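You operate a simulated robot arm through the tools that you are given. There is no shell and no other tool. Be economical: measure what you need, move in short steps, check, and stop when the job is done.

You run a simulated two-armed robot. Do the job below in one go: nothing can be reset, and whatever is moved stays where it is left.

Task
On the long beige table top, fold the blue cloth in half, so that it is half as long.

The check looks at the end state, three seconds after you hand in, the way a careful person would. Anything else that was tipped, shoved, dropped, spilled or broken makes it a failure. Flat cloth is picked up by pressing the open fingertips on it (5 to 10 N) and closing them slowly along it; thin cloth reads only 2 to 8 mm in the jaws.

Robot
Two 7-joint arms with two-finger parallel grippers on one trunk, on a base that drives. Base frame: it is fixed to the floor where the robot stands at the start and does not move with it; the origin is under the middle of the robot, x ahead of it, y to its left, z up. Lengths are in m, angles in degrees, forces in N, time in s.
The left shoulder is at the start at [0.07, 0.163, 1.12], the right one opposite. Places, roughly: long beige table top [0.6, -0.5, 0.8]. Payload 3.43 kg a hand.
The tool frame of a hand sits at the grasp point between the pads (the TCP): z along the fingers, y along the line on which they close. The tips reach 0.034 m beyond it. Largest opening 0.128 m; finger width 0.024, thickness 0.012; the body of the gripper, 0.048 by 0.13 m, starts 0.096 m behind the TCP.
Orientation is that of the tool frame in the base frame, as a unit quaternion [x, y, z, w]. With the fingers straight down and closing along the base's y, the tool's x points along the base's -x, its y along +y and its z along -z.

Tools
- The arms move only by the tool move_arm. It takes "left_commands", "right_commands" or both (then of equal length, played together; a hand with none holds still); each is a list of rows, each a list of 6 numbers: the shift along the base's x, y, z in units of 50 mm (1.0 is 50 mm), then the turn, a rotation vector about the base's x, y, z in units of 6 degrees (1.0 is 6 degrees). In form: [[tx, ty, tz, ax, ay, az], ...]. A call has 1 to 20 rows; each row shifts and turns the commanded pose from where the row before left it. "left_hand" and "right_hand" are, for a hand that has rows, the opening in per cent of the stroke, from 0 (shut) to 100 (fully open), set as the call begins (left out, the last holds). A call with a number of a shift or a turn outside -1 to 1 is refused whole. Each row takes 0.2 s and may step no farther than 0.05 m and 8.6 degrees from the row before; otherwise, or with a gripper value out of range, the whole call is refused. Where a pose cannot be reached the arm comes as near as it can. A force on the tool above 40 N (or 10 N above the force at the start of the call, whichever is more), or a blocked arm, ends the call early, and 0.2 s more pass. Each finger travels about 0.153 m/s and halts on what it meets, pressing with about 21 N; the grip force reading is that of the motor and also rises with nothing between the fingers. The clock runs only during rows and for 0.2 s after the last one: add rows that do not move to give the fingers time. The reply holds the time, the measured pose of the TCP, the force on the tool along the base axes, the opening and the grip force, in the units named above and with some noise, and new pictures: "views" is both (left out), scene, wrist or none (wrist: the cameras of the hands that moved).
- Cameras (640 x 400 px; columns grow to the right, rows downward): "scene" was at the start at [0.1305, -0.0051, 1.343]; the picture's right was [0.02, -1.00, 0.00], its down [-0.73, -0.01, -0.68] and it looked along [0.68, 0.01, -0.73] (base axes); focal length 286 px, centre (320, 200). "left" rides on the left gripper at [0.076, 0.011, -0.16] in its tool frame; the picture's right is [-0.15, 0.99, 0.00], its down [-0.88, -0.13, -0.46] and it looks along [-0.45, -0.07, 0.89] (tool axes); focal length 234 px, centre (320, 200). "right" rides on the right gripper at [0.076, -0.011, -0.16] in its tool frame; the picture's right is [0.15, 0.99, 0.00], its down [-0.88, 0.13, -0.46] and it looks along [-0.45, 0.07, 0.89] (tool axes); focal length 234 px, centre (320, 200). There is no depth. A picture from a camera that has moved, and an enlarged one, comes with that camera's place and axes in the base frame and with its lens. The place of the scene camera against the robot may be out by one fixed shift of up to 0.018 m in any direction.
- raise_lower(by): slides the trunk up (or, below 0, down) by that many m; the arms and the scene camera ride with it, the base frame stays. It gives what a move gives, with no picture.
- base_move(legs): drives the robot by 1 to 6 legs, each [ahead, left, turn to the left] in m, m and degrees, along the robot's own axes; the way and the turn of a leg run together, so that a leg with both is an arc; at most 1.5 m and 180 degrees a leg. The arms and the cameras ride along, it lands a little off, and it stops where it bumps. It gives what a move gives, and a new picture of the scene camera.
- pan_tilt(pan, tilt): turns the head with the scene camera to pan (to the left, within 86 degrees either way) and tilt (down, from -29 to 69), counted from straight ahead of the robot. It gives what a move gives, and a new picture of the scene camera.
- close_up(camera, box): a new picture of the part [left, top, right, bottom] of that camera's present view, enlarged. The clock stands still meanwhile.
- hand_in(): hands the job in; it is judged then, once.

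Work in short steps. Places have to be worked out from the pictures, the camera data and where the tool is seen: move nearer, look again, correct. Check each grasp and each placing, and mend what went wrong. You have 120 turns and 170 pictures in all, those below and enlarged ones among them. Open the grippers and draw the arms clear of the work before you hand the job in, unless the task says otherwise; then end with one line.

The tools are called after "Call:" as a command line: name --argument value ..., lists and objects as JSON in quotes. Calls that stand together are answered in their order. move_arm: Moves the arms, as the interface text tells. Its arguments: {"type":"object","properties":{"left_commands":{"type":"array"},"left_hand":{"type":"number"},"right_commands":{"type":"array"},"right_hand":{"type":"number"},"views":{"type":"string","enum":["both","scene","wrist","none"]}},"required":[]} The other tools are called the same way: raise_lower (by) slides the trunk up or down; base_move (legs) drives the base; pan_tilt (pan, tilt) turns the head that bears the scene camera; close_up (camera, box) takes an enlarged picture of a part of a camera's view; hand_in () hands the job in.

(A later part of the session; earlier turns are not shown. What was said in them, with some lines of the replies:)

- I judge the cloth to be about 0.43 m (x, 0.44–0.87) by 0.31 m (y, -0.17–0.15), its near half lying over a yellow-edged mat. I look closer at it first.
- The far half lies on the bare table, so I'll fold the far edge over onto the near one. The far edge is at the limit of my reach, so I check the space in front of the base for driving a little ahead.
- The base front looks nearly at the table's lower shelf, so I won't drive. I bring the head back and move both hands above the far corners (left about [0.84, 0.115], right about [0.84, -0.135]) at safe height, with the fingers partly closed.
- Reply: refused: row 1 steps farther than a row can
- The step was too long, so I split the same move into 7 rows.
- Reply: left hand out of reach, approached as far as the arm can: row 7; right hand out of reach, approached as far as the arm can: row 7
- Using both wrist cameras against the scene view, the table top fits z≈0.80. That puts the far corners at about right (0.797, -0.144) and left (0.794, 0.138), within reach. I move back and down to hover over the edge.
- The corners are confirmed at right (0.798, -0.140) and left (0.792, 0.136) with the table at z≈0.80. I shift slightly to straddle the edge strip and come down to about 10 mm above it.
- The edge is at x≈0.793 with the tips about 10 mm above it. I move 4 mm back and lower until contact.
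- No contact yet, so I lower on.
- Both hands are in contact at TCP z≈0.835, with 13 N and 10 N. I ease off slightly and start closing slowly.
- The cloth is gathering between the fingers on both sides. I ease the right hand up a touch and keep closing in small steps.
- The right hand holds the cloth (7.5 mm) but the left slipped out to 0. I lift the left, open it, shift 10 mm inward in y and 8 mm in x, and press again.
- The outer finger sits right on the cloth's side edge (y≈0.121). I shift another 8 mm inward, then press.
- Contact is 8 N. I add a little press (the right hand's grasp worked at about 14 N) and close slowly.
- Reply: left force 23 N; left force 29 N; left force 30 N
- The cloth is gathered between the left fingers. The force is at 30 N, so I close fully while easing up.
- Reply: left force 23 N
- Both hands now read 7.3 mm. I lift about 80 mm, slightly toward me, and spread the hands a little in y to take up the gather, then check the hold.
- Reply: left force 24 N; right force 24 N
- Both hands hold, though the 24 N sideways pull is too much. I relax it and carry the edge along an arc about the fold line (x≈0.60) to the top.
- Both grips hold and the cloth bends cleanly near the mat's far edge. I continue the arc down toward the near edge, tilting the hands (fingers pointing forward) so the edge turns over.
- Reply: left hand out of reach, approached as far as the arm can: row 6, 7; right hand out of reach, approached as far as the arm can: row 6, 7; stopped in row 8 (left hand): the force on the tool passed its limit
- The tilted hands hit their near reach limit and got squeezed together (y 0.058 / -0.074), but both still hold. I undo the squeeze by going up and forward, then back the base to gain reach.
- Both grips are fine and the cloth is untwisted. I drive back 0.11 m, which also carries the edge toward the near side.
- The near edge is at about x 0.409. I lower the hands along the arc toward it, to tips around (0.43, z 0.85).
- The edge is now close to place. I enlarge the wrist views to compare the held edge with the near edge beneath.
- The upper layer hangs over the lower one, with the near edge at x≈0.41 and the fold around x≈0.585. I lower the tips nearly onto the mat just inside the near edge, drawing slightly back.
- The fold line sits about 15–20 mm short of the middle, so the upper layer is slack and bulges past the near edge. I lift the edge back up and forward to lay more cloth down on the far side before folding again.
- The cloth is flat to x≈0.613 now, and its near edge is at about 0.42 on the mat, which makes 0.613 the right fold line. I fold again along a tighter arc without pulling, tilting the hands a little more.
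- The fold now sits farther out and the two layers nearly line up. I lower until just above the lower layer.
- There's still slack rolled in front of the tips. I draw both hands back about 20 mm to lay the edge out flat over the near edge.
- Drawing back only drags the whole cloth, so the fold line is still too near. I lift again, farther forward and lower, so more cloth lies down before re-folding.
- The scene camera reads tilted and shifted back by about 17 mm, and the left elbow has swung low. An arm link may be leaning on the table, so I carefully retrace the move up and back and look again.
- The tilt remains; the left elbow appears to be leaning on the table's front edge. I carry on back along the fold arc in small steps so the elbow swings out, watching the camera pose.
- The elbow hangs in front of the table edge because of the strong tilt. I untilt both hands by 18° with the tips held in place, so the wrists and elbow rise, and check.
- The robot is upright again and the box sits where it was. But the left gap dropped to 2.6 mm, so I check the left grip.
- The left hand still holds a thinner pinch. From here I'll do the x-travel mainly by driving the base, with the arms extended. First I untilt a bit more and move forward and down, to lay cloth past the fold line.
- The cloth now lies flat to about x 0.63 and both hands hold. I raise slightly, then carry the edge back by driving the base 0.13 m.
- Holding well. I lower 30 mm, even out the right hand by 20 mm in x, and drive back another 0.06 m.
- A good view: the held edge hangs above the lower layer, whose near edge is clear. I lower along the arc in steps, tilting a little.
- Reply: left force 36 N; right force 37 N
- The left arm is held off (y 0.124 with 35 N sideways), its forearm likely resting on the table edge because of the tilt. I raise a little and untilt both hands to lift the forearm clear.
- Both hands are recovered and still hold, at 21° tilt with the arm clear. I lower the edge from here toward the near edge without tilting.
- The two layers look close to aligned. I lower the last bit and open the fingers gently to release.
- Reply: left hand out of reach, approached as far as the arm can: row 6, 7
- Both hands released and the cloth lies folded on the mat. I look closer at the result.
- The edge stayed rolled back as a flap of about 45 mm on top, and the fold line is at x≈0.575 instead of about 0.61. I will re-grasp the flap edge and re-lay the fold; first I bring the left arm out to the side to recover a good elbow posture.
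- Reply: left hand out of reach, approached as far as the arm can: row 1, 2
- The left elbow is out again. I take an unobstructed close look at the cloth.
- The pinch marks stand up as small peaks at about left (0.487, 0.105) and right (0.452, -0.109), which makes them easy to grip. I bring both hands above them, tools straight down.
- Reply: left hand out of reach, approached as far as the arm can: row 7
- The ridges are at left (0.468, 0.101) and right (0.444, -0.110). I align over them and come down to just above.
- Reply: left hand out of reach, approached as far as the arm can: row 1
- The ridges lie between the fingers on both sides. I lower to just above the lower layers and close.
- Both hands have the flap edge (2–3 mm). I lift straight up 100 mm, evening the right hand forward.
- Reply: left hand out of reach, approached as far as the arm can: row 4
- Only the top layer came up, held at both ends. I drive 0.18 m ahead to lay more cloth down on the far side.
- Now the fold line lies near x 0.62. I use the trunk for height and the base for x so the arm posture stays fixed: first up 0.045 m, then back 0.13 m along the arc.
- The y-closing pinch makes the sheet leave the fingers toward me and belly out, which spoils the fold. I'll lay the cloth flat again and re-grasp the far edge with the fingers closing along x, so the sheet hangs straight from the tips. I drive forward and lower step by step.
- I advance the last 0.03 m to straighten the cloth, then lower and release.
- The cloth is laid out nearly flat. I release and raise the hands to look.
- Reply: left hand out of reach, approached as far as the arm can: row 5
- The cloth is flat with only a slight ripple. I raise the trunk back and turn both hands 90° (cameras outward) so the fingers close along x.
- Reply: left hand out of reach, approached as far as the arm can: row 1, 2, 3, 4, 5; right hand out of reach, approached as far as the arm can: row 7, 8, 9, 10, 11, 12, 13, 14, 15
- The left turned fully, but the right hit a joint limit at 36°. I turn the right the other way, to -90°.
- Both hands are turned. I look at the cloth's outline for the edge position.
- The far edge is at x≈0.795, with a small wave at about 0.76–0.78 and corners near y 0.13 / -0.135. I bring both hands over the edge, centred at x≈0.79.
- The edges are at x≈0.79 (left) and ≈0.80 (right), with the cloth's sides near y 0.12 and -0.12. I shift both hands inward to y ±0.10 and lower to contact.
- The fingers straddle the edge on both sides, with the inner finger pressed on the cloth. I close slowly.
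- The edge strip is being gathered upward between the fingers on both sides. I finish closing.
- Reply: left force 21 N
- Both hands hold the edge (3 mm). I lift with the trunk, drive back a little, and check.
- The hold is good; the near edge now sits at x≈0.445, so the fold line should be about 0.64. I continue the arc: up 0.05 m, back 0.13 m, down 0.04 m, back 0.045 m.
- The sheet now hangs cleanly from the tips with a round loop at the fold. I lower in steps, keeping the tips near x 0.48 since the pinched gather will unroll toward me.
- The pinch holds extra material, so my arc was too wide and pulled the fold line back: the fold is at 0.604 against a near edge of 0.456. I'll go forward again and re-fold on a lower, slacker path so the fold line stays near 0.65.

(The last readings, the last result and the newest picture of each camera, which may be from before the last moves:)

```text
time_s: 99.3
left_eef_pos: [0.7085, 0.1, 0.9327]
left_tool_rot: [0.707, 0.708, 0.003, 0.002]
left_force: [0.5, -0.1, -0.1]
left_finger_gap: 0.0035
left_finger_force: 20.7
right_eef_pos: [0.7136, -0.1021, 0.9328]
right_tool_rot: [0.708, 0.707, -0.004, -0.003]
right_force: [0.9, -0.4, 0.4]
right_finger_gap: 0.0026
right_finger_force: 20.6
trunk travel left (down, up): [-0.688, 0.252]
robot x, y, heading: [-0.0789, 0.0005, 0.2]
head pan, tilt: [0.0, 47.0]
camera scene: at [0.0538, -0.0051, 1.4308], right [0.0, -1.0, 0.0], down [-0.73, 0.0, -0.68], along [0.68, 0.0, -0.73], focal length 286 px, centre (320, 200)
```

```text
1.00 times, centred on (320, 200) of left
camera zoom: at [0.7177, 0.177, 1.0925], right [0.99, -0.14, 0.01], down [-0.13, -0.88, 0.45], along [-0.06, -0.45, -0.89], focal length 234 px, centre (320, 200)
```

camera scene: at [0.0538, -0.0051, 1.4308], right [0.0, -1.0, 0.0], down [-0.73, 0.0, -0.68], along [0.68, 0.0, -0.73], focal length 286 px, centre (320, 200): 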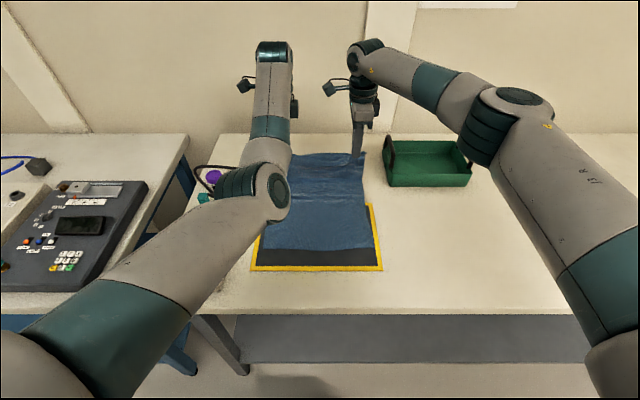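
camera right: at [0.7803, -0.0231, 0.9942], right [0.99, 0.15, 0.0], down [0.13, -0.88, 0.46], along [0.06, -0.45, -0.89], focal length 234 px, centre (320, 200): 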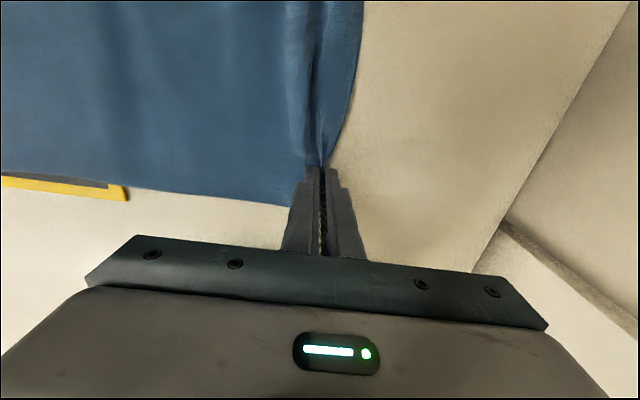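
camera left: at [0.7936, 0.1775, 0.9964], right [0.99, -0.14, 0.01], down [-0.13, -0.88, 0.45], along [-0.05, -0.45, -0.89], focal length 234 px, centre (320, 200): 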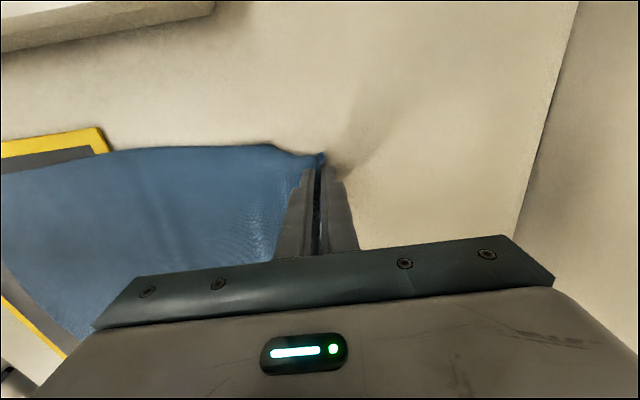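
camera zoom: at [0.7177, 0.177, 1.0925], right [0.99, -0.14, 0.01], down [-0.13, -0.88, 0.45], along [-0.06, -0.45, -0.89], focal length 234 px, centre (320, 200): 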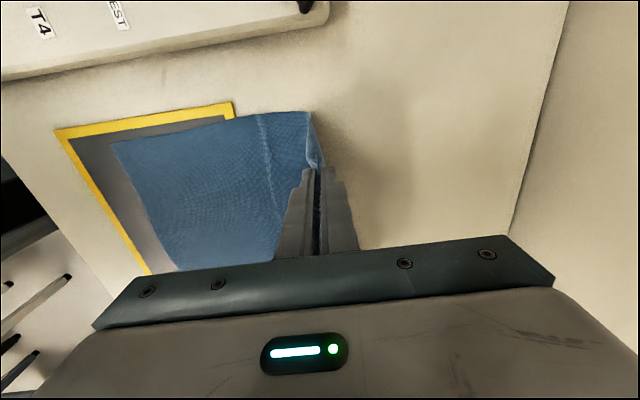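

The cloth lies flat to about x 0.65 now, with the near edge at 0.451. I fold back on a low path: back 0.15 m, down 0.03 m, back 0.05 m, down 0.03 m.

Call:
base_move --legs '[[-0.15, 0, 0]]'

Call:
close_up --camera "left" --box '[0, 0, 640, 400]'

Call:
raise_lower --by -0.03

Call:
base_move --legs '[[-0.05, 0, 0]]'

Call:
raise_lower --by -0.03

Call:
close_up --camera "left" --box '[0, 0, 640, 400]'

```text
time_s: 100.7
left_eef_pos: [0.5567, 0.1033, 0.9314]
left_tool_rot: [0.705, 0.71, 0.003, 0.001]
left_force: [0.3, 0.5, -0.3]
left_finger_gap: 0.0033
left_finger_force: 20.9
right_eef_pos: [0.5635, -0.1003, 0.9304]
right_tool_rot: [0.707, 0.708, -0.003, -0.003]
right_force: [0.1, -0.2, 0.0]
right_finger_gap: 0.0028
right_finger_force: 21.0
trunk travel left (down, up): [-0.688, 0.252]
robot x, y, heading: [-0.2258, 0.0011, 0.1]
head pan, tilt: [0.0, 47.0]
camera scene: at [-0.096, -0.005, 1.4306], right [0.0, -1.0, 0.0], down [-0.73, 0.0, -0.68], along [0.68, 0.0, -0.73], focal length 286 px, centre (320, 200)
```

scene: 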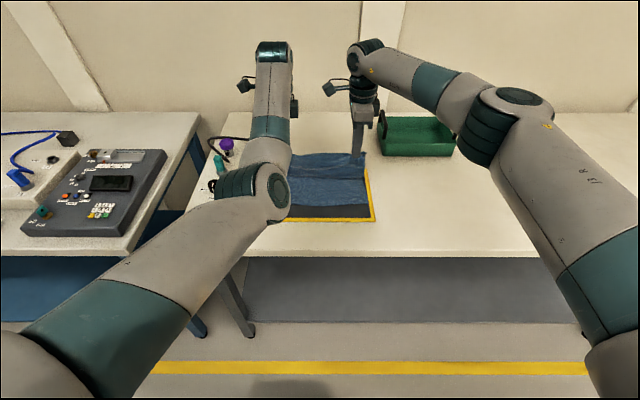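

```text
1.00 times, centred on (320, 200) of left
camera zoom: at [0.5673, 0.1789, 1.0917], right [0.99, -0.14, 0.01], down [-0.13, -0.88, 0.45], along [-0.06, -0.45, -0.89], focal length 234 px, centre (320, 200)
```

zoom: 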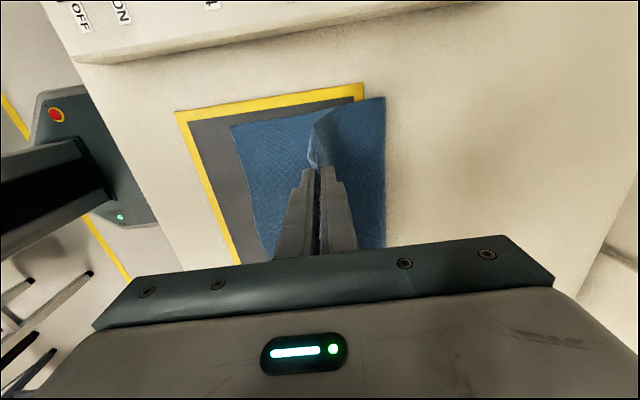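

```text
time_s: 101.5
left_eef_pos: [0.5559, 0.1025, 0.9032]
left_tool_rot: [0.705, 0.709, 0.003, 0.002]
left_force: [-0.1, 0.2, 0.4]
left_finger_gap: 0.0033
left_finger_force: 21.2
right_eef_pos: [0.5619, -0.0997, 0.903]
right_tool_rot: [0.706, 0.708, -0.003, -0.002]
right_force: [-0.5, 0.1, 0.4]
right_finger_gap: 0.0027
right_finger_force: 21.2
trunk travel left (down, up): [-0.658, 0.282]
robot x, y, heading: [-0.2269, -0.0003, 0.1]
head pan, tilt: [0.0, 47.0]
```

```text
time_s: 102.4
left_eef_pos: [0.5082, 0.1021, 0.9008]
left_tool_rot: [0.706, 0.709, 0.003, 0.001]
left_force: [-0.8, 0.6, 0.9]
left_finger_gap: 0.0034
left_finger_force: 21.1
right_eef_pos: [0.5137, -0.0995, 0.9014]
right_tool_rot: [0.707, 0.707, -0.004, -0.003]
right_force: [0.3, -0.2, -0.5]
right_finger_gap: 0.0028
right_finger_force: 20.8
trunk travel left (down, up): [-0.658, 0.282]
robot x, y, heading: [-0.2775, 0.0013, 0.2]
head pan, tilt: [0.0, 47.0]
camera scene: at [-0.1459, -0.0053, 1.4005], right [0.0, -1.0, 0.0], down [-0.73, 0.0, -0.68], along [0.68, 0.0, -0.73], focal length 286 px, centre (320, 200)
```

scene: 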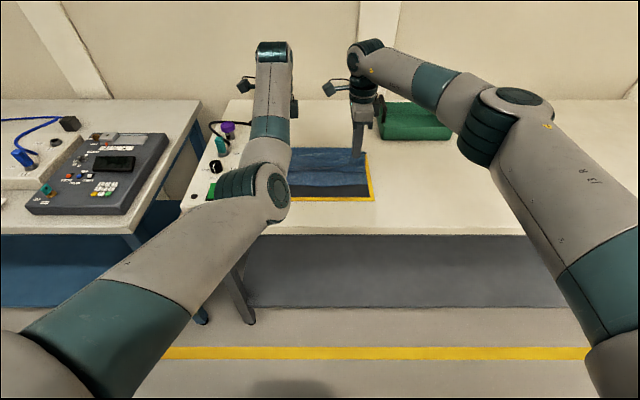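

```text
time_s: 103.2
left_eef_pos: [0.5055, 0.1019, 0.8731]
left_tool_rot: [0.706, 0.709, 0.003, 0.002]
left_force: [0.7, 0.3, 0.3]
left_finger_gap: 0.0031
left_finger_force: 20.8
right_eef_pos: [0.5137, -0.1005, 0.8721]
right_tool_rot: [0.707, 0.707, -0.003, -0.001]
right_force: [-0.8, -0.6, 1.0]
right_finger_gap: 0.0028
right_finger_force: 20.7
trunk travel left (down, up): [-0.628, 0.312]
robot x, y, heading: [-0.2766, 0.0049, 0.1]
head pan, tilt: [0.0, 47.0]
```

```text
1.00 times, centred on (320, 200) of left
camera zoom: at [0.5163, 0.1784, 1.033], right [0.99, -0.14, 0.01], down [-0.13, -0.88, 0.45], along [-0.06, -0.45, -0.89], focal length 234 px, centre (320, 200)
```

zoom: 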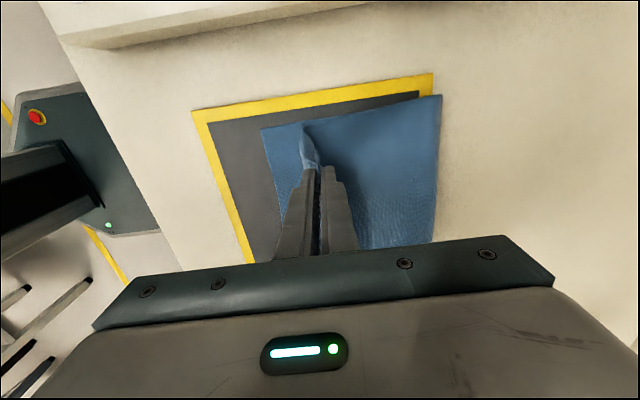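

The fold is now at x≈0.625 with the near edge at 0.458, which is much better. I draw the held edge back 0.04 m, low, so it leans toward me, and look.

Call:
base_move --legs '[[-0.04, 0, 0]]'

Call:
close_up --camera "left" --box '[160, 40, 480, 240]'

Call:
close_up --camera "right" --box '[160, 0, 480, 200]'

```text
time_s: 104.0
left_eef_pos: [0.4691, 0.1024, 0.8721]
left_tool_rot: [0.706, 0.708, 0.002, 0.001]
left_force: [0.0, 0.0, 0.4]
left_finger_gap: 0.0032
left_finger_force: 20.6
right_eef_pos: [0.475, -0.101, 0.8715]
right_tool_rot: [0.707, 0.708, -0.003, -0.002]
right_force: [0.1, 0.5, 0.5]
right_finger_gap: 0.0025
right_finger_force: 21.2
trunk travel left (down, up): [-0.628, 0.312]
robot x, y, heading: [-0.3147, 0.0001, -0.1]
head pan, tilt: [0.0, 47.0]
camera scene: at [-0.1849, -0.0052, 1.3705], right [0.0, -1.0, 0.0], down [-0.73, 0.0, -0.68], along [0.68, 0.0, -0.73], focal length 286 px, centre (320, 200)
```

scene: 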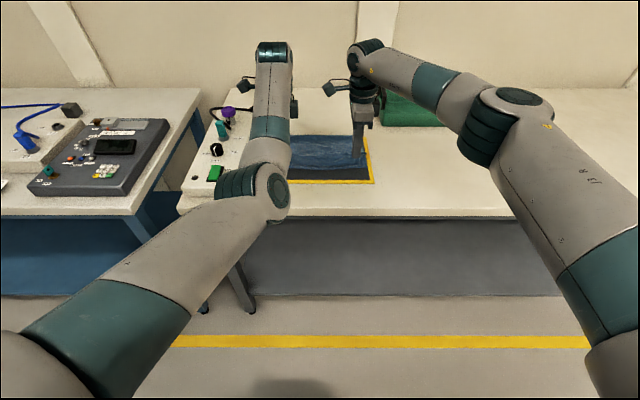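

```text
2.00 times, centred on (320, 140) of left
camera zoom: at [0.4784, 0.1789, 1.0312], right [0.99, -0.14, 0.01], down [-0.13, -0.88, 0.45], along [-0.06, -0.45, -0.89], focal length 468 px, centre (320, 320)
```

zoom: 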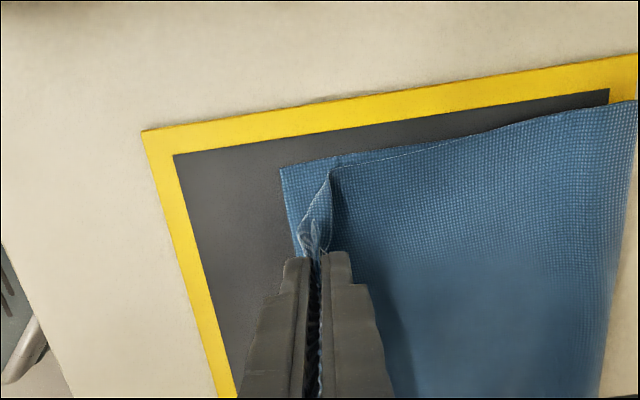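

```text
2.00 times, centred on (320, 100) of right
camera zoom: at [0.4654, -0.0232, 1.0297], right [0.99, 0.15, -0.01], down [0.14, -0.88, 0.46], along [0.06, -0.45, -0.89], focal length 468 px, centre (320, 400)
```

zoom: 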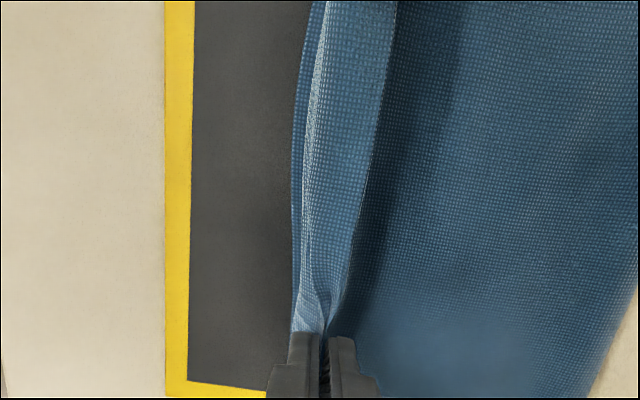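

The edge at the hands now stands upright right above the near edge. I move another 20 mm back while lowering 20 mm, so it lies over toward me.

Call:
base_move --legs '[[-0.025, 0, 0]]'

Call:
raise_lower --by -0.02

Call:
close_up --camera "left" --box '[160, 40, 480, 240]'

Call:
close_up --camera "right" --box '[160, 0, 480, 200]'

```text
time_s: 104.8
left_eef_pos: [0.4443, 0.1043, 0.8691]
left_tool_rot: [0.705, 0.71, 0.002, 0.001]
left_force: [0.7, 0.7, -0.4]
left_finger_gap: 0.0031
left_finger_force: 20.7
right_eef_pos: [0.4504, -0.099, 0.8691]
right_tool_rot: [0.706, 0.708, -0.004, -0.003]
right_force: [0.6, 0.5, 0.4]
right_finger_gap: 0.0027
right_finger_force: 20.8
trunk travel left (down, up): [-0.628, 0.312]
robot x, y, heading: [-0.3411, 0.0011, 0.3]
head pan, tilt: [0.0, 47.0]
camera scene: at [-0.2083, -0.0052, 1.3703], right [0.0, -1.0, 0.0], down [-0.73, 0.0, -0.68], along [0.68, 0.0, -0.73], focal length 286 px, centre (320, 200)
```

scene: 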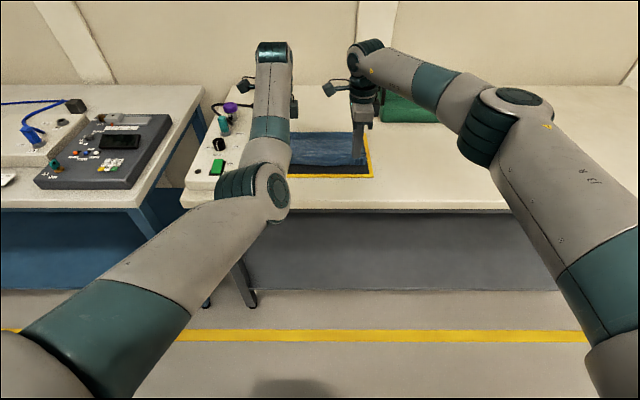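

```text
time_s: 105.5
left_eef_pos: [0.4426, 0.1042, 0.8514]
left_tool_rot: [0.705, 0.709, 0.003, 0.001]
left_force: [-0.2, 0.4, 0.4]
left_finger_gap: 0.0031
left_finger_force: 20.7
right_eef_pos: [0.448, -0.0998, 0.8528]
right_tool_rot: [0.707, 0.708, -0.002, -0.002]
right_force: [-0.5, 0.1, 0.3]
right_finger_gap: 0.0029
right_finger_force: 20.9
trunk travel left (down, up): [-0.608, 0.332]
robot x, y, heading: [-0.3409, 0.0031, 0.4]
head pan, tilt: [0.0, 47.0]
```

```text
2.00 times, centred on (320, 140) of left
camera zoom: at [0.4517, 0.1799, 1.0126], right [0.99, -0.14, 0.01], down [-0.13, -0.88, 0.45], along [-0.06, -0.45, -0.89], focal length 468 px, centre (320, 320)
```

zoom: 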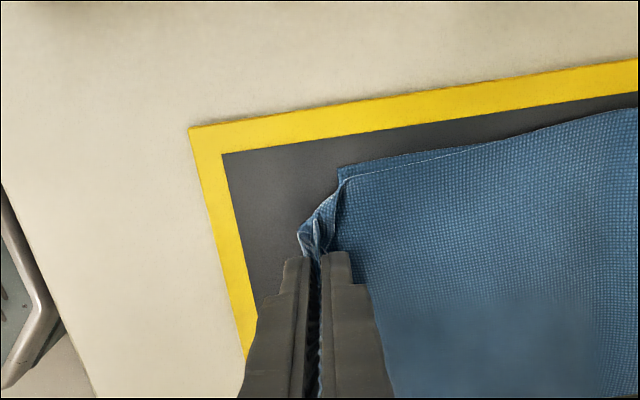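

```text
2.00 times, centred on (320, 100) of right
camera zoom: at [0.4389, -0.0223, 1.0111], right [0.99, 0.15, -0.01], down [0.14, -0.88, 0.46], along [0.06, -0.45, -0.89], focal length 468 px, centre (320, 400)
```

zoom: 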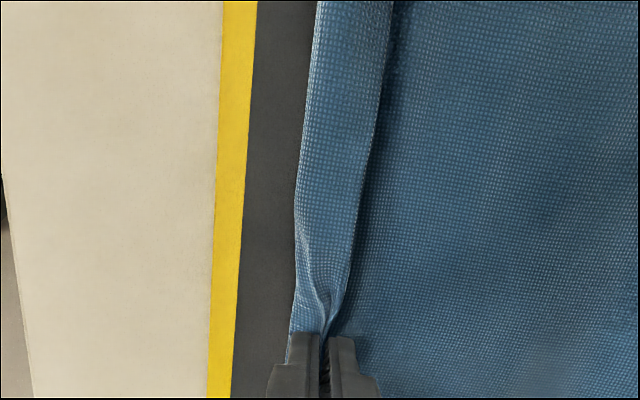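

The edge is now held just past the near edge. I release gently and lift straight up with the trunk.

Call:
move_arm --left_commands '[[0, 0, -0.1, 0, 0, 0], [0, 0, 0, 0, 0, 0], [0, 0, 0, 0, 0, 0], [0, 0, 0, 0, 0, 0]]' --right_commands '[[0, 0, -0.1, 0, 0, 0], [0, 0, 0, 0, 0, 0], [0, 0, 0, 0, 0, 0], [0, 0, 0, 0, 0, 0]]' --left_hand 20 --right_hand 20 --views "none"

Call:
raise_lower --by 0.1

Call:
close_up --camera "left" --box '[0, 0, 640, 400]'

Call:
close_up --camera "right" --box '[0, 0, 640, 400]'

```text
time_s: 106.5
left_eef_pos: [0.4416, 0.1037, 0.8456]
left_tool_rot: [0.705, 0.709, 0.002, 0.001]
left_force: [-0.7, -0.7, 0.0]
left_finger_gap: 0.0254
left_finger_force: 0.1
right_eef_pos: [0.4485, -0.0998, 0.8457]
right_tool_rot: [0.707, 0.708, -0.003, -0.002]
right_force: [0.0, 1.0, -0.1]
right_finger_gap: 0.0256
right_finger_force: 0.0
trunk travel left (down, up): [-0.608, 0.332]
robot x, y, heading: [-0.3406, -0.0029, 0.2]
head pan, tilt: [0.0, 47.0]
```

```text
time_s: 107.8
left_eef_pos: [0.4429, 0.1037, 0.9457]
left_tool_rot: [0.705, 0.709, 0.002, 0.001]
left_force: [0.7, -0.1, -0.2]
left_finger_gap: 0.0256
left_finger_force: 0.1
right_eef_pos: [0.4504, -0.0998, 0.9462]
right_tool_rot: [0.706, 0.708, -0.003, -0.004]
right_force: [0.1, 0.0, 0.1]
right_finger_gap: 0.0256
right_finger_force: 0.0
trunk travel left (down, up): [-0.708, 0.232]
robot x, y, heading: [-0.3409, -0.0003, -0.1]
head pan, tilt: [0.0, 47.0]
```

```text
1.00 times, centred on (320, 200) of left
camera zoom: at [0.4529, 0.18, 1.1058], right [0.99, -0.14, 0.01], down [-0.13, -0.88, 0.45], along [-0.06, -0.45, -0.89], focal length 234 px, centre (320, 200)
```

zoom: 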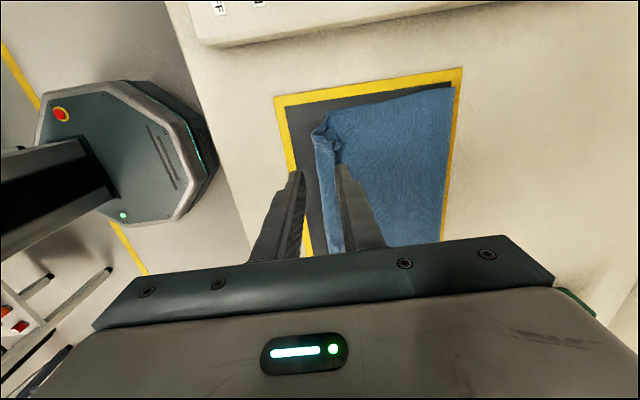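

```text
1.00 times, centred on (320, 200) of right
camera zoom: at [0.4404, -0.0228, 1.1044], right [0.99, 0.15, -0.01], down [0.14, -0.88, 0.46], along [0.06, -0.45, -0.89], focal length 234 px, centre (320, 200)
```

zoom: 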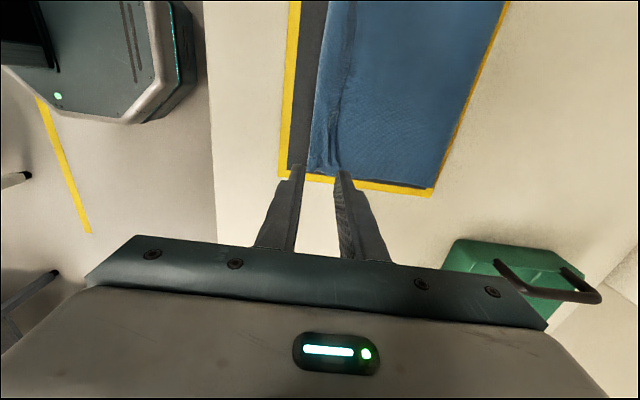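

Much better: only a narrow flap is left. I back away a little and look from above.

Call:
base_move --legs '[[-0.12, 0, 0]]'

Call:
close_up --camera "left" --box '[320, 0, 640, 200]'

Call:
close_up --camera "right" --box '[320, 0, 640, 200]'

```text
time_s: 109.1
left_eef_pos: [0.3237, 0.1026, 0.9453]
left_tool_rot: [0.705, 0.709, 0.003, 0.002]
left_force: [0.0, 0.5, -0.1]
left_finger_gap: 0.0254
left_finger_force: 0.1
right_eef_pos: [0.3298, -0.1011, 0.9456]
right_tool_rot: [0.707, 0.708, -0.004, -0.004]
right_force: [0.3, 0.5, 0.0]
right_finger_gap: 0.0254
right_finger_force: 0.0
trunk travel left (down, up): [-0.708, 0.232]
robot x, y, heading: [-0.4595, -0.0009, 0.3]
head pan, tilt: [0.0, 47.0]
camera scene: at [-0.3291, -0.0056, 1.4506], right [0.0, -1.0, 0.0], down [-0.73, 0.0, -0.68], along [0.68, 0.0, -0.73], focal length 286 px, centre (320, 200)
```

scene: 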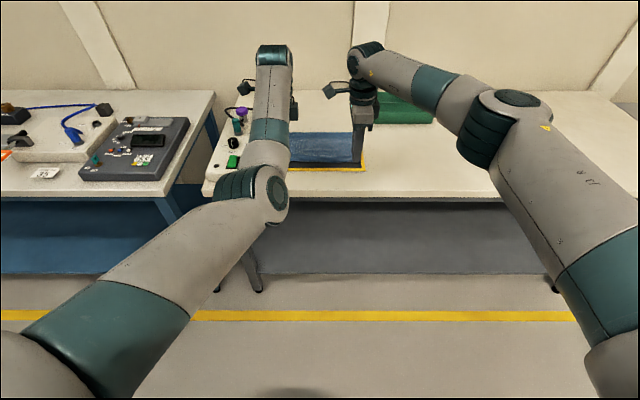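

```text
2.00 times, centred on (480, 100) of left
camera zoom: at [0.334, 0.1788, 1.1056], right [0.99, -0.14, 0.0], down [-0.13, -0.88, 0.45], along [-0.06, -0.45, -0.89], focal length 468 px, centre (0, 400)
```

zoom: 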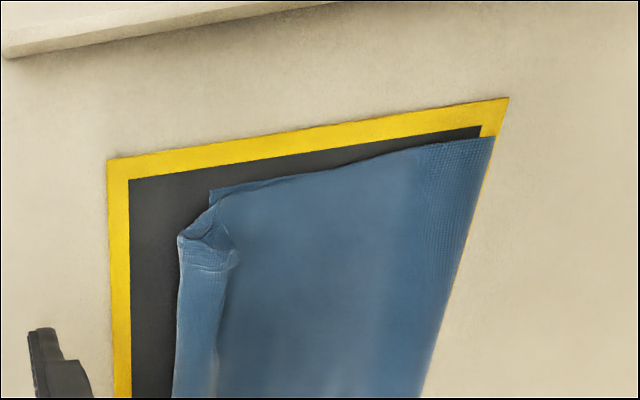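

```text
2.00 times, centred on (480, 100) of right
camera zoom: at [0.3213, -0.0241, 1.1041], right [0.99, 0.15, -0.01], down [0.14, -0.88, 0.46], along [0.06, -0.45, -0.89], focal length 468 px, centre (0, 400)
```

zoom: 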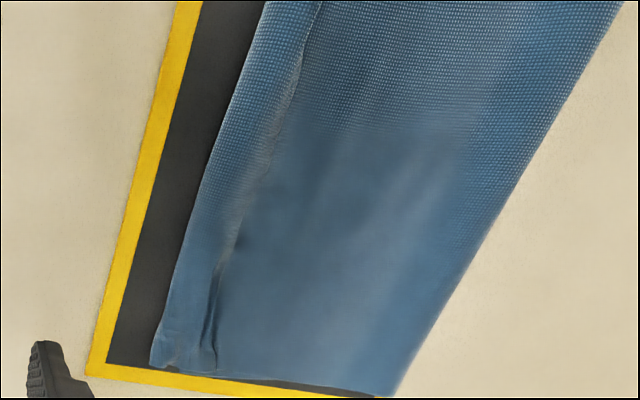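

The fold is at x≈0.613, the lower near edge at ≈0.457, and the top layer has a 30 mm rolled-back flap. I'll stroke the flap out toward me with closed fingertips, then nudge the top layer forward until the edges match. First I drive ahead and close the fingers.

Call:
base_move --legs '[[0.14, 0, 0]]'

Call:
move_arm --left_commands '[[0, 0, -0.5, 0, 0, 0], [0, 0, -0.5, 0, 0, 0], [0, 0, -0.5, 0, 0, 0], [0, 0, 0, 0, 0, 0]]' --right_commands '[[0, 0, -0.5, 0, 0, 0], [0, 0, -0.5, 0, 0, 0], [0, 0, -0.5, 0, 0, 0], [0, 0, 0, 0, 0, 0]]' --left_hand 0 --right_hand 0 --views "wrist"

```text
time_s: 110.4
left_eef_pos: [0.462, 0.1007, 0.9471]
left_tool_rot: [0.707, 0.708, 0.002, 0.002]
left_force: [-0.3, 0.3, 0.4]
left_finger_gap: 0.0255
left_finger_force: 0.0
right_eef_pos: [0.4682, -0.1025, 0.9473]
right_tool_rot: [0.708, 0.706, -0.004, -0.002]
right_force: [0.2, -1.5, 0.5]
right_finger_gap: 0.0255
right_finger_force: 0.0
trunk travel left (down, up): [-0.708, 0.232]
robot x, y, heading: [-0.3237, 0.0049, 0.0]
head pan, tilt: [0.0, 47.0]
camera scene: at [-0.1919, -0.0057, 1.451], right [0.0, -1.0, 0.0], down [-0.73, 0.0, -0.68], along [0.68, 0.0, -0.73], focal length 286 px, centre (320, 200)
```

scene: 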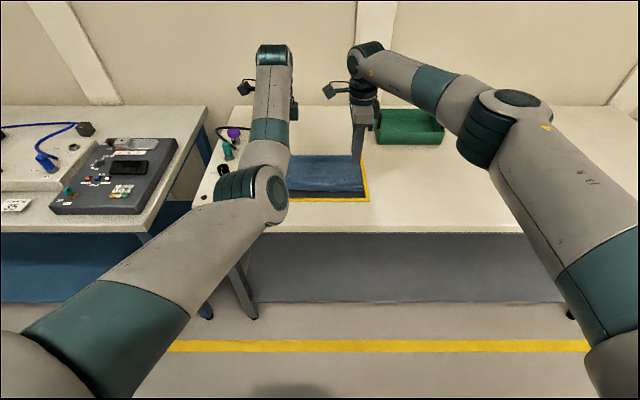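

```text
time_s: 111.4
left_eef_pos: [0.4634, 0.0988, 0.8745]
left_tool_rot: [0.706, 0.708, 0.003, 0.002]
left_force: [0.3, 0.7, 0.1]
left_finger_gap: 0.0
left_finger_force: 20.5
right_eef_pos: [0.4706, -0.1034, 0.8697]
right_tool_rot: [0.708, 0.706, -0.003, -0.003]
right_force: [0.1, -0.2, 0.8]
right_finger_gap: 0.0
right_finger_force: 20.5
trunk travel left (down, up): [-0.708, 0.232]
robot x, y, heading: [-0.3208, 0.0045, -0.2]
head pan, tilt: [0.0, 47.0]
camera right: at [0.4606, -0.0268, 1.0287], right [0.99, 0.15, -0.01], down [0.13, -0.88, 0.46], along [0.06, -0.45, -0.89], focal length 234 px, centre (320, 200)
camera left: at [0.4731, 0.1748, 1.035], right [0.99, -0.14, 0.01], down [-0.13, -0.88, 0.45], along [-0.06, -0.45, -0.89], focal length 234 px, centre (320, 200)
```

right: 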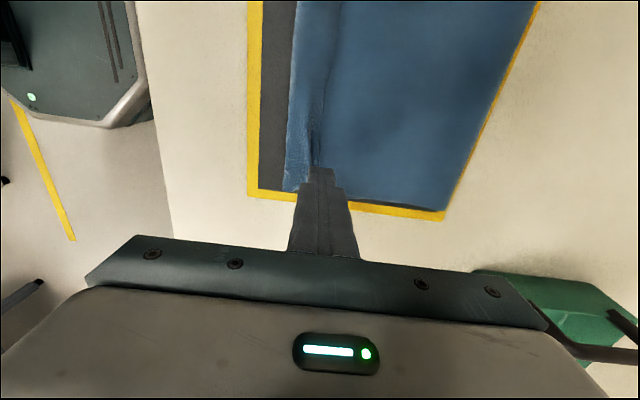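
left: 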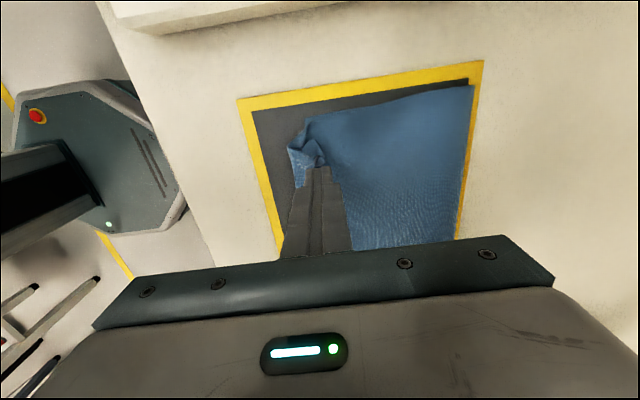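

I lower the closed tips onto the flap at x≈0.457 until light contact.

Call:
move_arm --left_commands '[[-0.12, 0, -0.2, 0, 0, 0], [0, 0, -0.2, 0, 0, 0], [0, 0, -0.1, 0, 0, 0], [0, 0, -0.06, 0, 0, 0], [0, 0, 0, 0, 0, 0]]' --right_commands '[[-0.25, 0, -0.2, 0, 0, 0], [0, 0, -0.1, 0, 0, 0], [0, 0, -0.1, 0, 0, 0], [0, 0, -0.06, 0, 0, 0], [0, 0, 0, 0, 0, 0]]' --views "none"

```text
time_s: 112.6
left_eef_pos: [0.457, 0.0988, 0.843]
left_tool_rot: [0.706, 0.708, 0.003, 0.001]
left_force: [0.1, -1.0, 0.2]
left_finger_gap: 0.0001
left_finger_force: 21.1
right_eef_pos: [0.458, -0.1025, 0.847]
right_tool_rot: [0.708, 0.706, -0.003, -0.003]
right_force: [-0.3, 0.0, 1.0]
right_finger_gap: 0.0003
right_finger_force: 21.0
trunk travel left (down, up): [-0.708, 0.232]
robot x, y, heading: [-0.3201, 0.001, -0.1]
head pan, tilt: [0.0, 47.0]
```

Call:
move_arm --left_commands '[[0, 0, -0.03, 0, 0, 0], [0, 0, -0.03, 0, 0, 0], [0, 0, 0, 0, 0, 0]]' --right_commands '[[0, 0, -0.06, 0, 0, 0], [0, 0, -0.06, 0, 0, 0], [0, 0, 0, 0, 0, 0]]' --views "none"

```text
time_s: 113.4
left_eef_pos: [0.4563, 0.0992, 0.8425]
left_tool_rot: [0.707, 0.707, 0.004, 0.002]
left_force: [1.0, -1.3, 7.8]
left_finger_gap: 0.0001
left_finger_force: 20.6
right_eef_pos: [0.4549, -0.1032, 0.8429]
right_tool_rot: [0.708, 0.706, -0.003, -0.003]
right_force: [0.7, -0.4, 0.5]
right_finger_gap: 0.0
right_finger_force: 21.1
trunk travel left (down, up): [-0.708, 0.232]
robot x, y, heading: [-0.3214, -0.0005, -0.2]
head pan, tilt: [0.0, 47.0]
```

The left is in contact (8 N) and the right just about. I drag both toward me 45 mm to roll the flap out, then lift and look.

Call:
move_arm --left_commands '[[0, 0, 0.01, 0, 0, 0], [-0.15, 0, 0, 0, 0, 0], [-0.15, 0, 0, 0, 0, 0], [-0.2, 0, 0, 0, 0, 0], [-0.2, 0, 0, 0, 0, 0], [-0.2, 0, 0, 0, 0, 0], [0, 0, 0, 0, 0, 0]]' --right_commands '[[0, 0, -0.03, 0, 0, 0], [-0.15, 0, 0, 0, 0, 0], [-0.15, 0, 0, 0, 0, 0], [-0.2, 0, 0, 0, 0, 0], [-0.2, 0, 0, 0, 0, 0], [-0.2, 0, 0, 0, 0, 0], [0, 0, 0, 0, 0, 0]]' --views "wrist"

```text
time_s: 115.0
left_eef_pos: [0.4116, 0.101, 0.8409]
left_tool_rot: [0.706, 0.708, 0.003, 0.001]
left_force: [1.2, 0.0, 6.9]
left_finger_gap: 0.0
left_finger_force: 21.4
right_eef_pos: [0.4089, -0.1022, 0.8415]
right_tool_rot: [0.708, 0.707, -0.003, -0.003]
right_force: [0.4, -0.4, 1.2]
right_finger_gap: 0.0
right_finger_force: 20.6
trunk travel left (down, up): [-0.708, 0.232]
robot x, y, heading: [-0.3221, -0.0002, -0.2]
head pan, tilt: [0.0, 47.0]
camera right: at [0.4004, -0.026, 1.0003], right [0.99, 0.14, -0.01], down [0.13, -0.88, 0.46], along [0.06, -0.45, -0.89], focal length 234 px, centre (320, 200)
camera left: at [0.4222, 0.1774, 1.0022], right [0.99, -0.14, 0.01], down [-0.13, -0.88, 0.45], along [-0.06, -0.45, -0.89], focal length 234 px, centre (320, 200)
```

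right: 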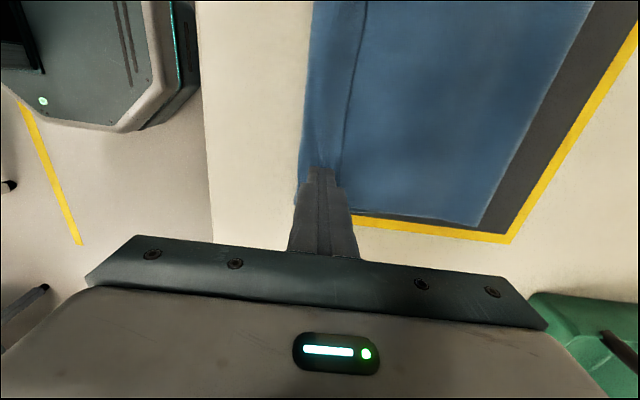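
left: 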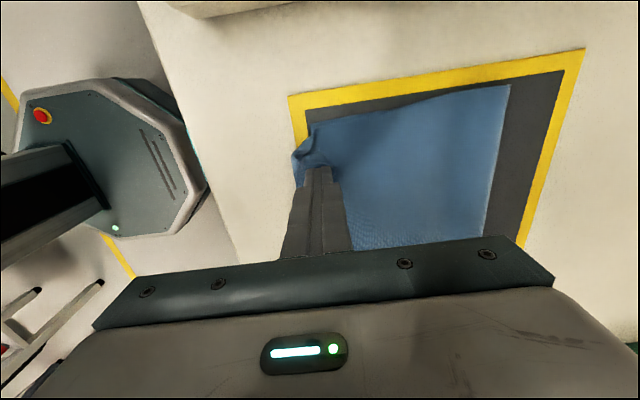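

The whole cloth slid toward me as one piece (layers and all), so stroking doesn't separate them. I lift off and look at where everything is now.

Call:
raise_lower --by 0.06

Call:
base_move --legs '[[-0.08, 0, 0]]'

Call:
close_up --camera "left" --box '[240, 0, 640, 250]'

Call:
close_up --camera "right" --box '[240, 0, 640, 250]'

```text
time_s: 116.0
left_eef_pos: [0.4128, 0.1018, 0.9013]
left_tool_rot: [0.705, 0.709, 0.002, 0.002]
left_force: [0.5, -1.2, 1.0]
left_finger_gap: 0.0001
left_finger_force: 21.0
right_eef_pos: [0.4105, -0.1033, 0.9009]
right_tool_rot: [0.708, 0.706, -0.005, -0.003]
right_force: [0.0, -0.1, -0.1]
right_finger_gap: 0.0
right_finger_force: 21.3
trunk travel left (down, up): [-0.768, 0.172]
robot x, y, heading: [-0.3234, 0.0044, -0.2]
head pan, tilt: [0.0, 47.0]
```

```text
time_s: 117.1
left_eef_pos: [0.3353, 0.1019, 0.9003]
left_tool_rot: [0.706, 0.708, 0.002, 0.002]
left_force: [0.2, 0.3, -0.2]
left_finger_gap: 0.0
left_finger_force: 20.6
right_eef_pos: [0.3325, -0.1032, 0.901]
right_tool_rot: [0.708, 0.706, -0.003, -0.003]
right_force: [0.3, -0.7, 0.3]
right_finger_gap: 0.0002
right_finger_force: 21.0
trunk travel left (down, up): [-0.768, 0.172]
robot x, y, heading: [-0.3993, 0.0012, -0.2]
head pan, tilt: [0.0, 47.0]
camera scene: at [-0.2679, -0.0057, 1.5106], right [0.0, -1.0, 0.0], down [-0.73, 0.0, -0.68], along [0.68, 0.0, -0.73], focal length 286 px, centre (320, 200)
```

scene: 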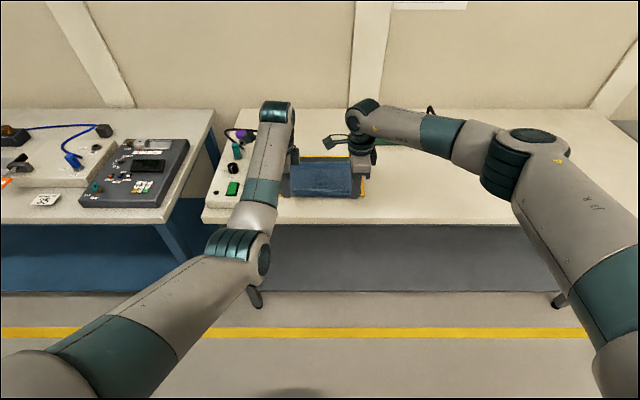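

```text
1.60 times, centred on (440, 125) of left
camera zoom: at [0.3456, 0.178, 1.0613], right [0.99, -0.14, 0.01], down [-0.13, -0.88, 0.45], along [-0.06, -0.45, -0.89], focal length 375 px, centre (128, 320)
```

zoom: 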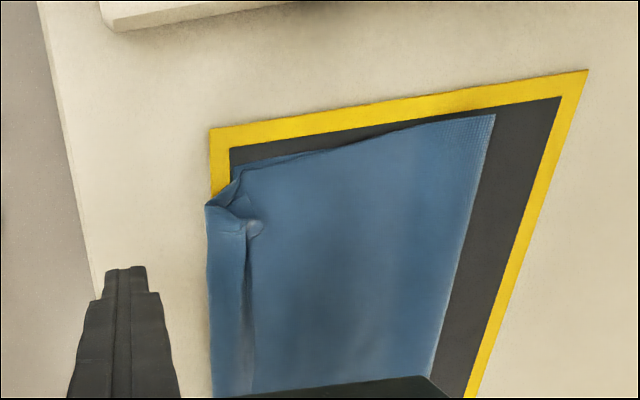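

```text
1.60 times, centred on (440, 125) of right
camera zoom: at [0.324, -0.0254, 1.0594], right [0.99, 0.15, -0.01], down [0.13, -0.88, 0.46], along [0.06, -0.45, -0.89], focal length 375 px, centre (128, 320)
```

zoom: 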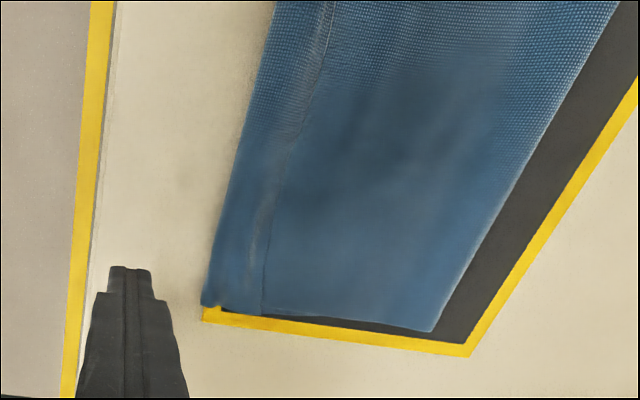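

The cloth now lies as a neat rectangle: full width and about 0.18 m long against 0.386 m at the start. Its two short edges lie within about 2–3 cm of each other (a narrow turned-back strip remains), and the mat and other objects are where they were. Few pictures are left, so I open the grippers and draw the arms clear.

Call:
move_arm --left_commands '[[0, 0, 0.6, 0, 0, 0], [0, 0, 0.6, 0, 0, 0], [0, 0, 0.6, 0, 0, 0], [0, 0, 0, 0, 0, 0]]' --right_commands '[[0, 0, 0.6, 0, 0, 0], [0, 0, 0.6, 0, 0, 0], [0, 0, 0.6, 0, 0, 0], [0, 0, 0, 0, 0, 0]]' --left_hand 60 --right_hand 60 --views "none"

Call:
base_move --legs '[[-0.25, 0, 0]]'

Call:
close_up --camera "scene" --box '[220, 60, 420, 200]'

```text
time_s: 118.1
left_eef_pos: [0.3433, 0.1028, 0.9879]
left_tool_rot: [0.706, 0.709, 0.004, 0.002]
left_force: [-0.7, 0.4, -0.1]
left_finger_gap: 0.0769
left_finger_force: 0.1
left hand out of reach, approached as far as the arm can: row 3
right_eef_pos: [0.3332, -0.1009, 0.9919]
right_tool_rot: [0.708, 0.706, -0.004, -0.003]
right_force: [-0.7, -0.5, 0.8]
right_finger_gap: 0.0769
right_finger_force: 0.1
trunk travel left (down, up): [-0.768, 0.172]
robot x, y, heading: [-0.3964, 0.0045, 0.3]
head pan, tilt: [0.0, 47.0]
```

```text
time_s: 119.9
left_eef_pos: [0.0964, 0.0994, 0.9883]
left_tool_rot: [0.708, 0.706, 0.002, 0.002]
left_force: [0.2, -0.7, -0.1]
left_finger_gap: 0.0768
left_finger_force: 0.1
right_eef_pos: [0.0866, -0.1059, 0.9907]
right_tool_rot: [0.71, 0.705, -0.004, -0.003]
right_force: [1.3, -0.4, -0.2]
right_finger_gap: 0.0767
right_finger_force: 0.1
trunk travel left (down, up): [-0.768, 0.172]
robot x, y, heading: [-0.6431, 0.0027, -0.1]
head pan, tilt: [0.0, 47.0]
camera scene: at [-0.5143, -0.006, 1.5106], right [-0.01, -1.0, 0.0], down [-0.73, 0.0, -0.68], along [0.68, 0.0, -0.73], focal length 286 px, centre (320, 200)
```

scene: 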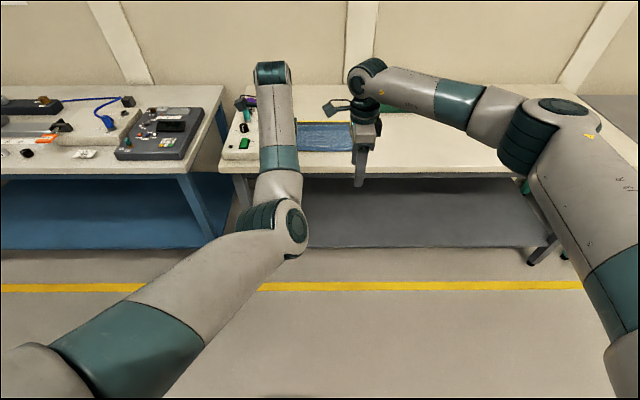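

```text
2.86 times, centred on (320, 130) of scene
camera zoom: at [-0.5143, -0.006, 1.5106], right [-0.01, -1.0, 0.0], down [-0.73, 0.0, -0.68], along [0.68, 0.0, -0.73], focal length 818 px, centre (320, 400)
```

zoom: 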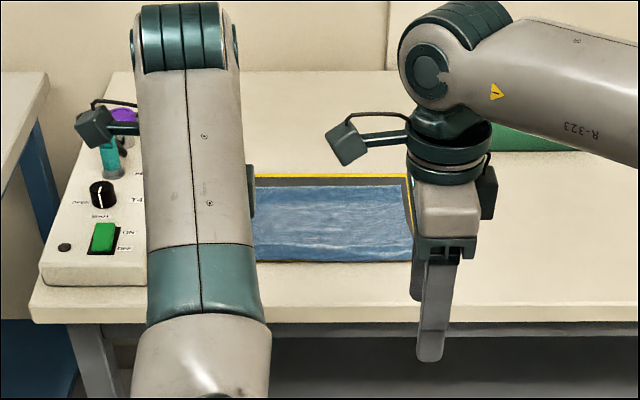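

The arms are clear, the grippers are open, and the folded cloth lies flat with the other objects in place. I hand in.

Call:
hand_in

```text
The job is handed in.
```

I handed in the blue cloth folded to about half its length (roughly 0.18 m, from about 0.39 m), but the fold is not exact: the top layer is too long and ends in a turned-back strip about 3 cm wide along the near edge. The whole folded cloth also slid about 5 cm toward the robot; it is still on the table, lying mostly on the yellow-edged mat. The mat measured in its original place, and nothing else looked moved.
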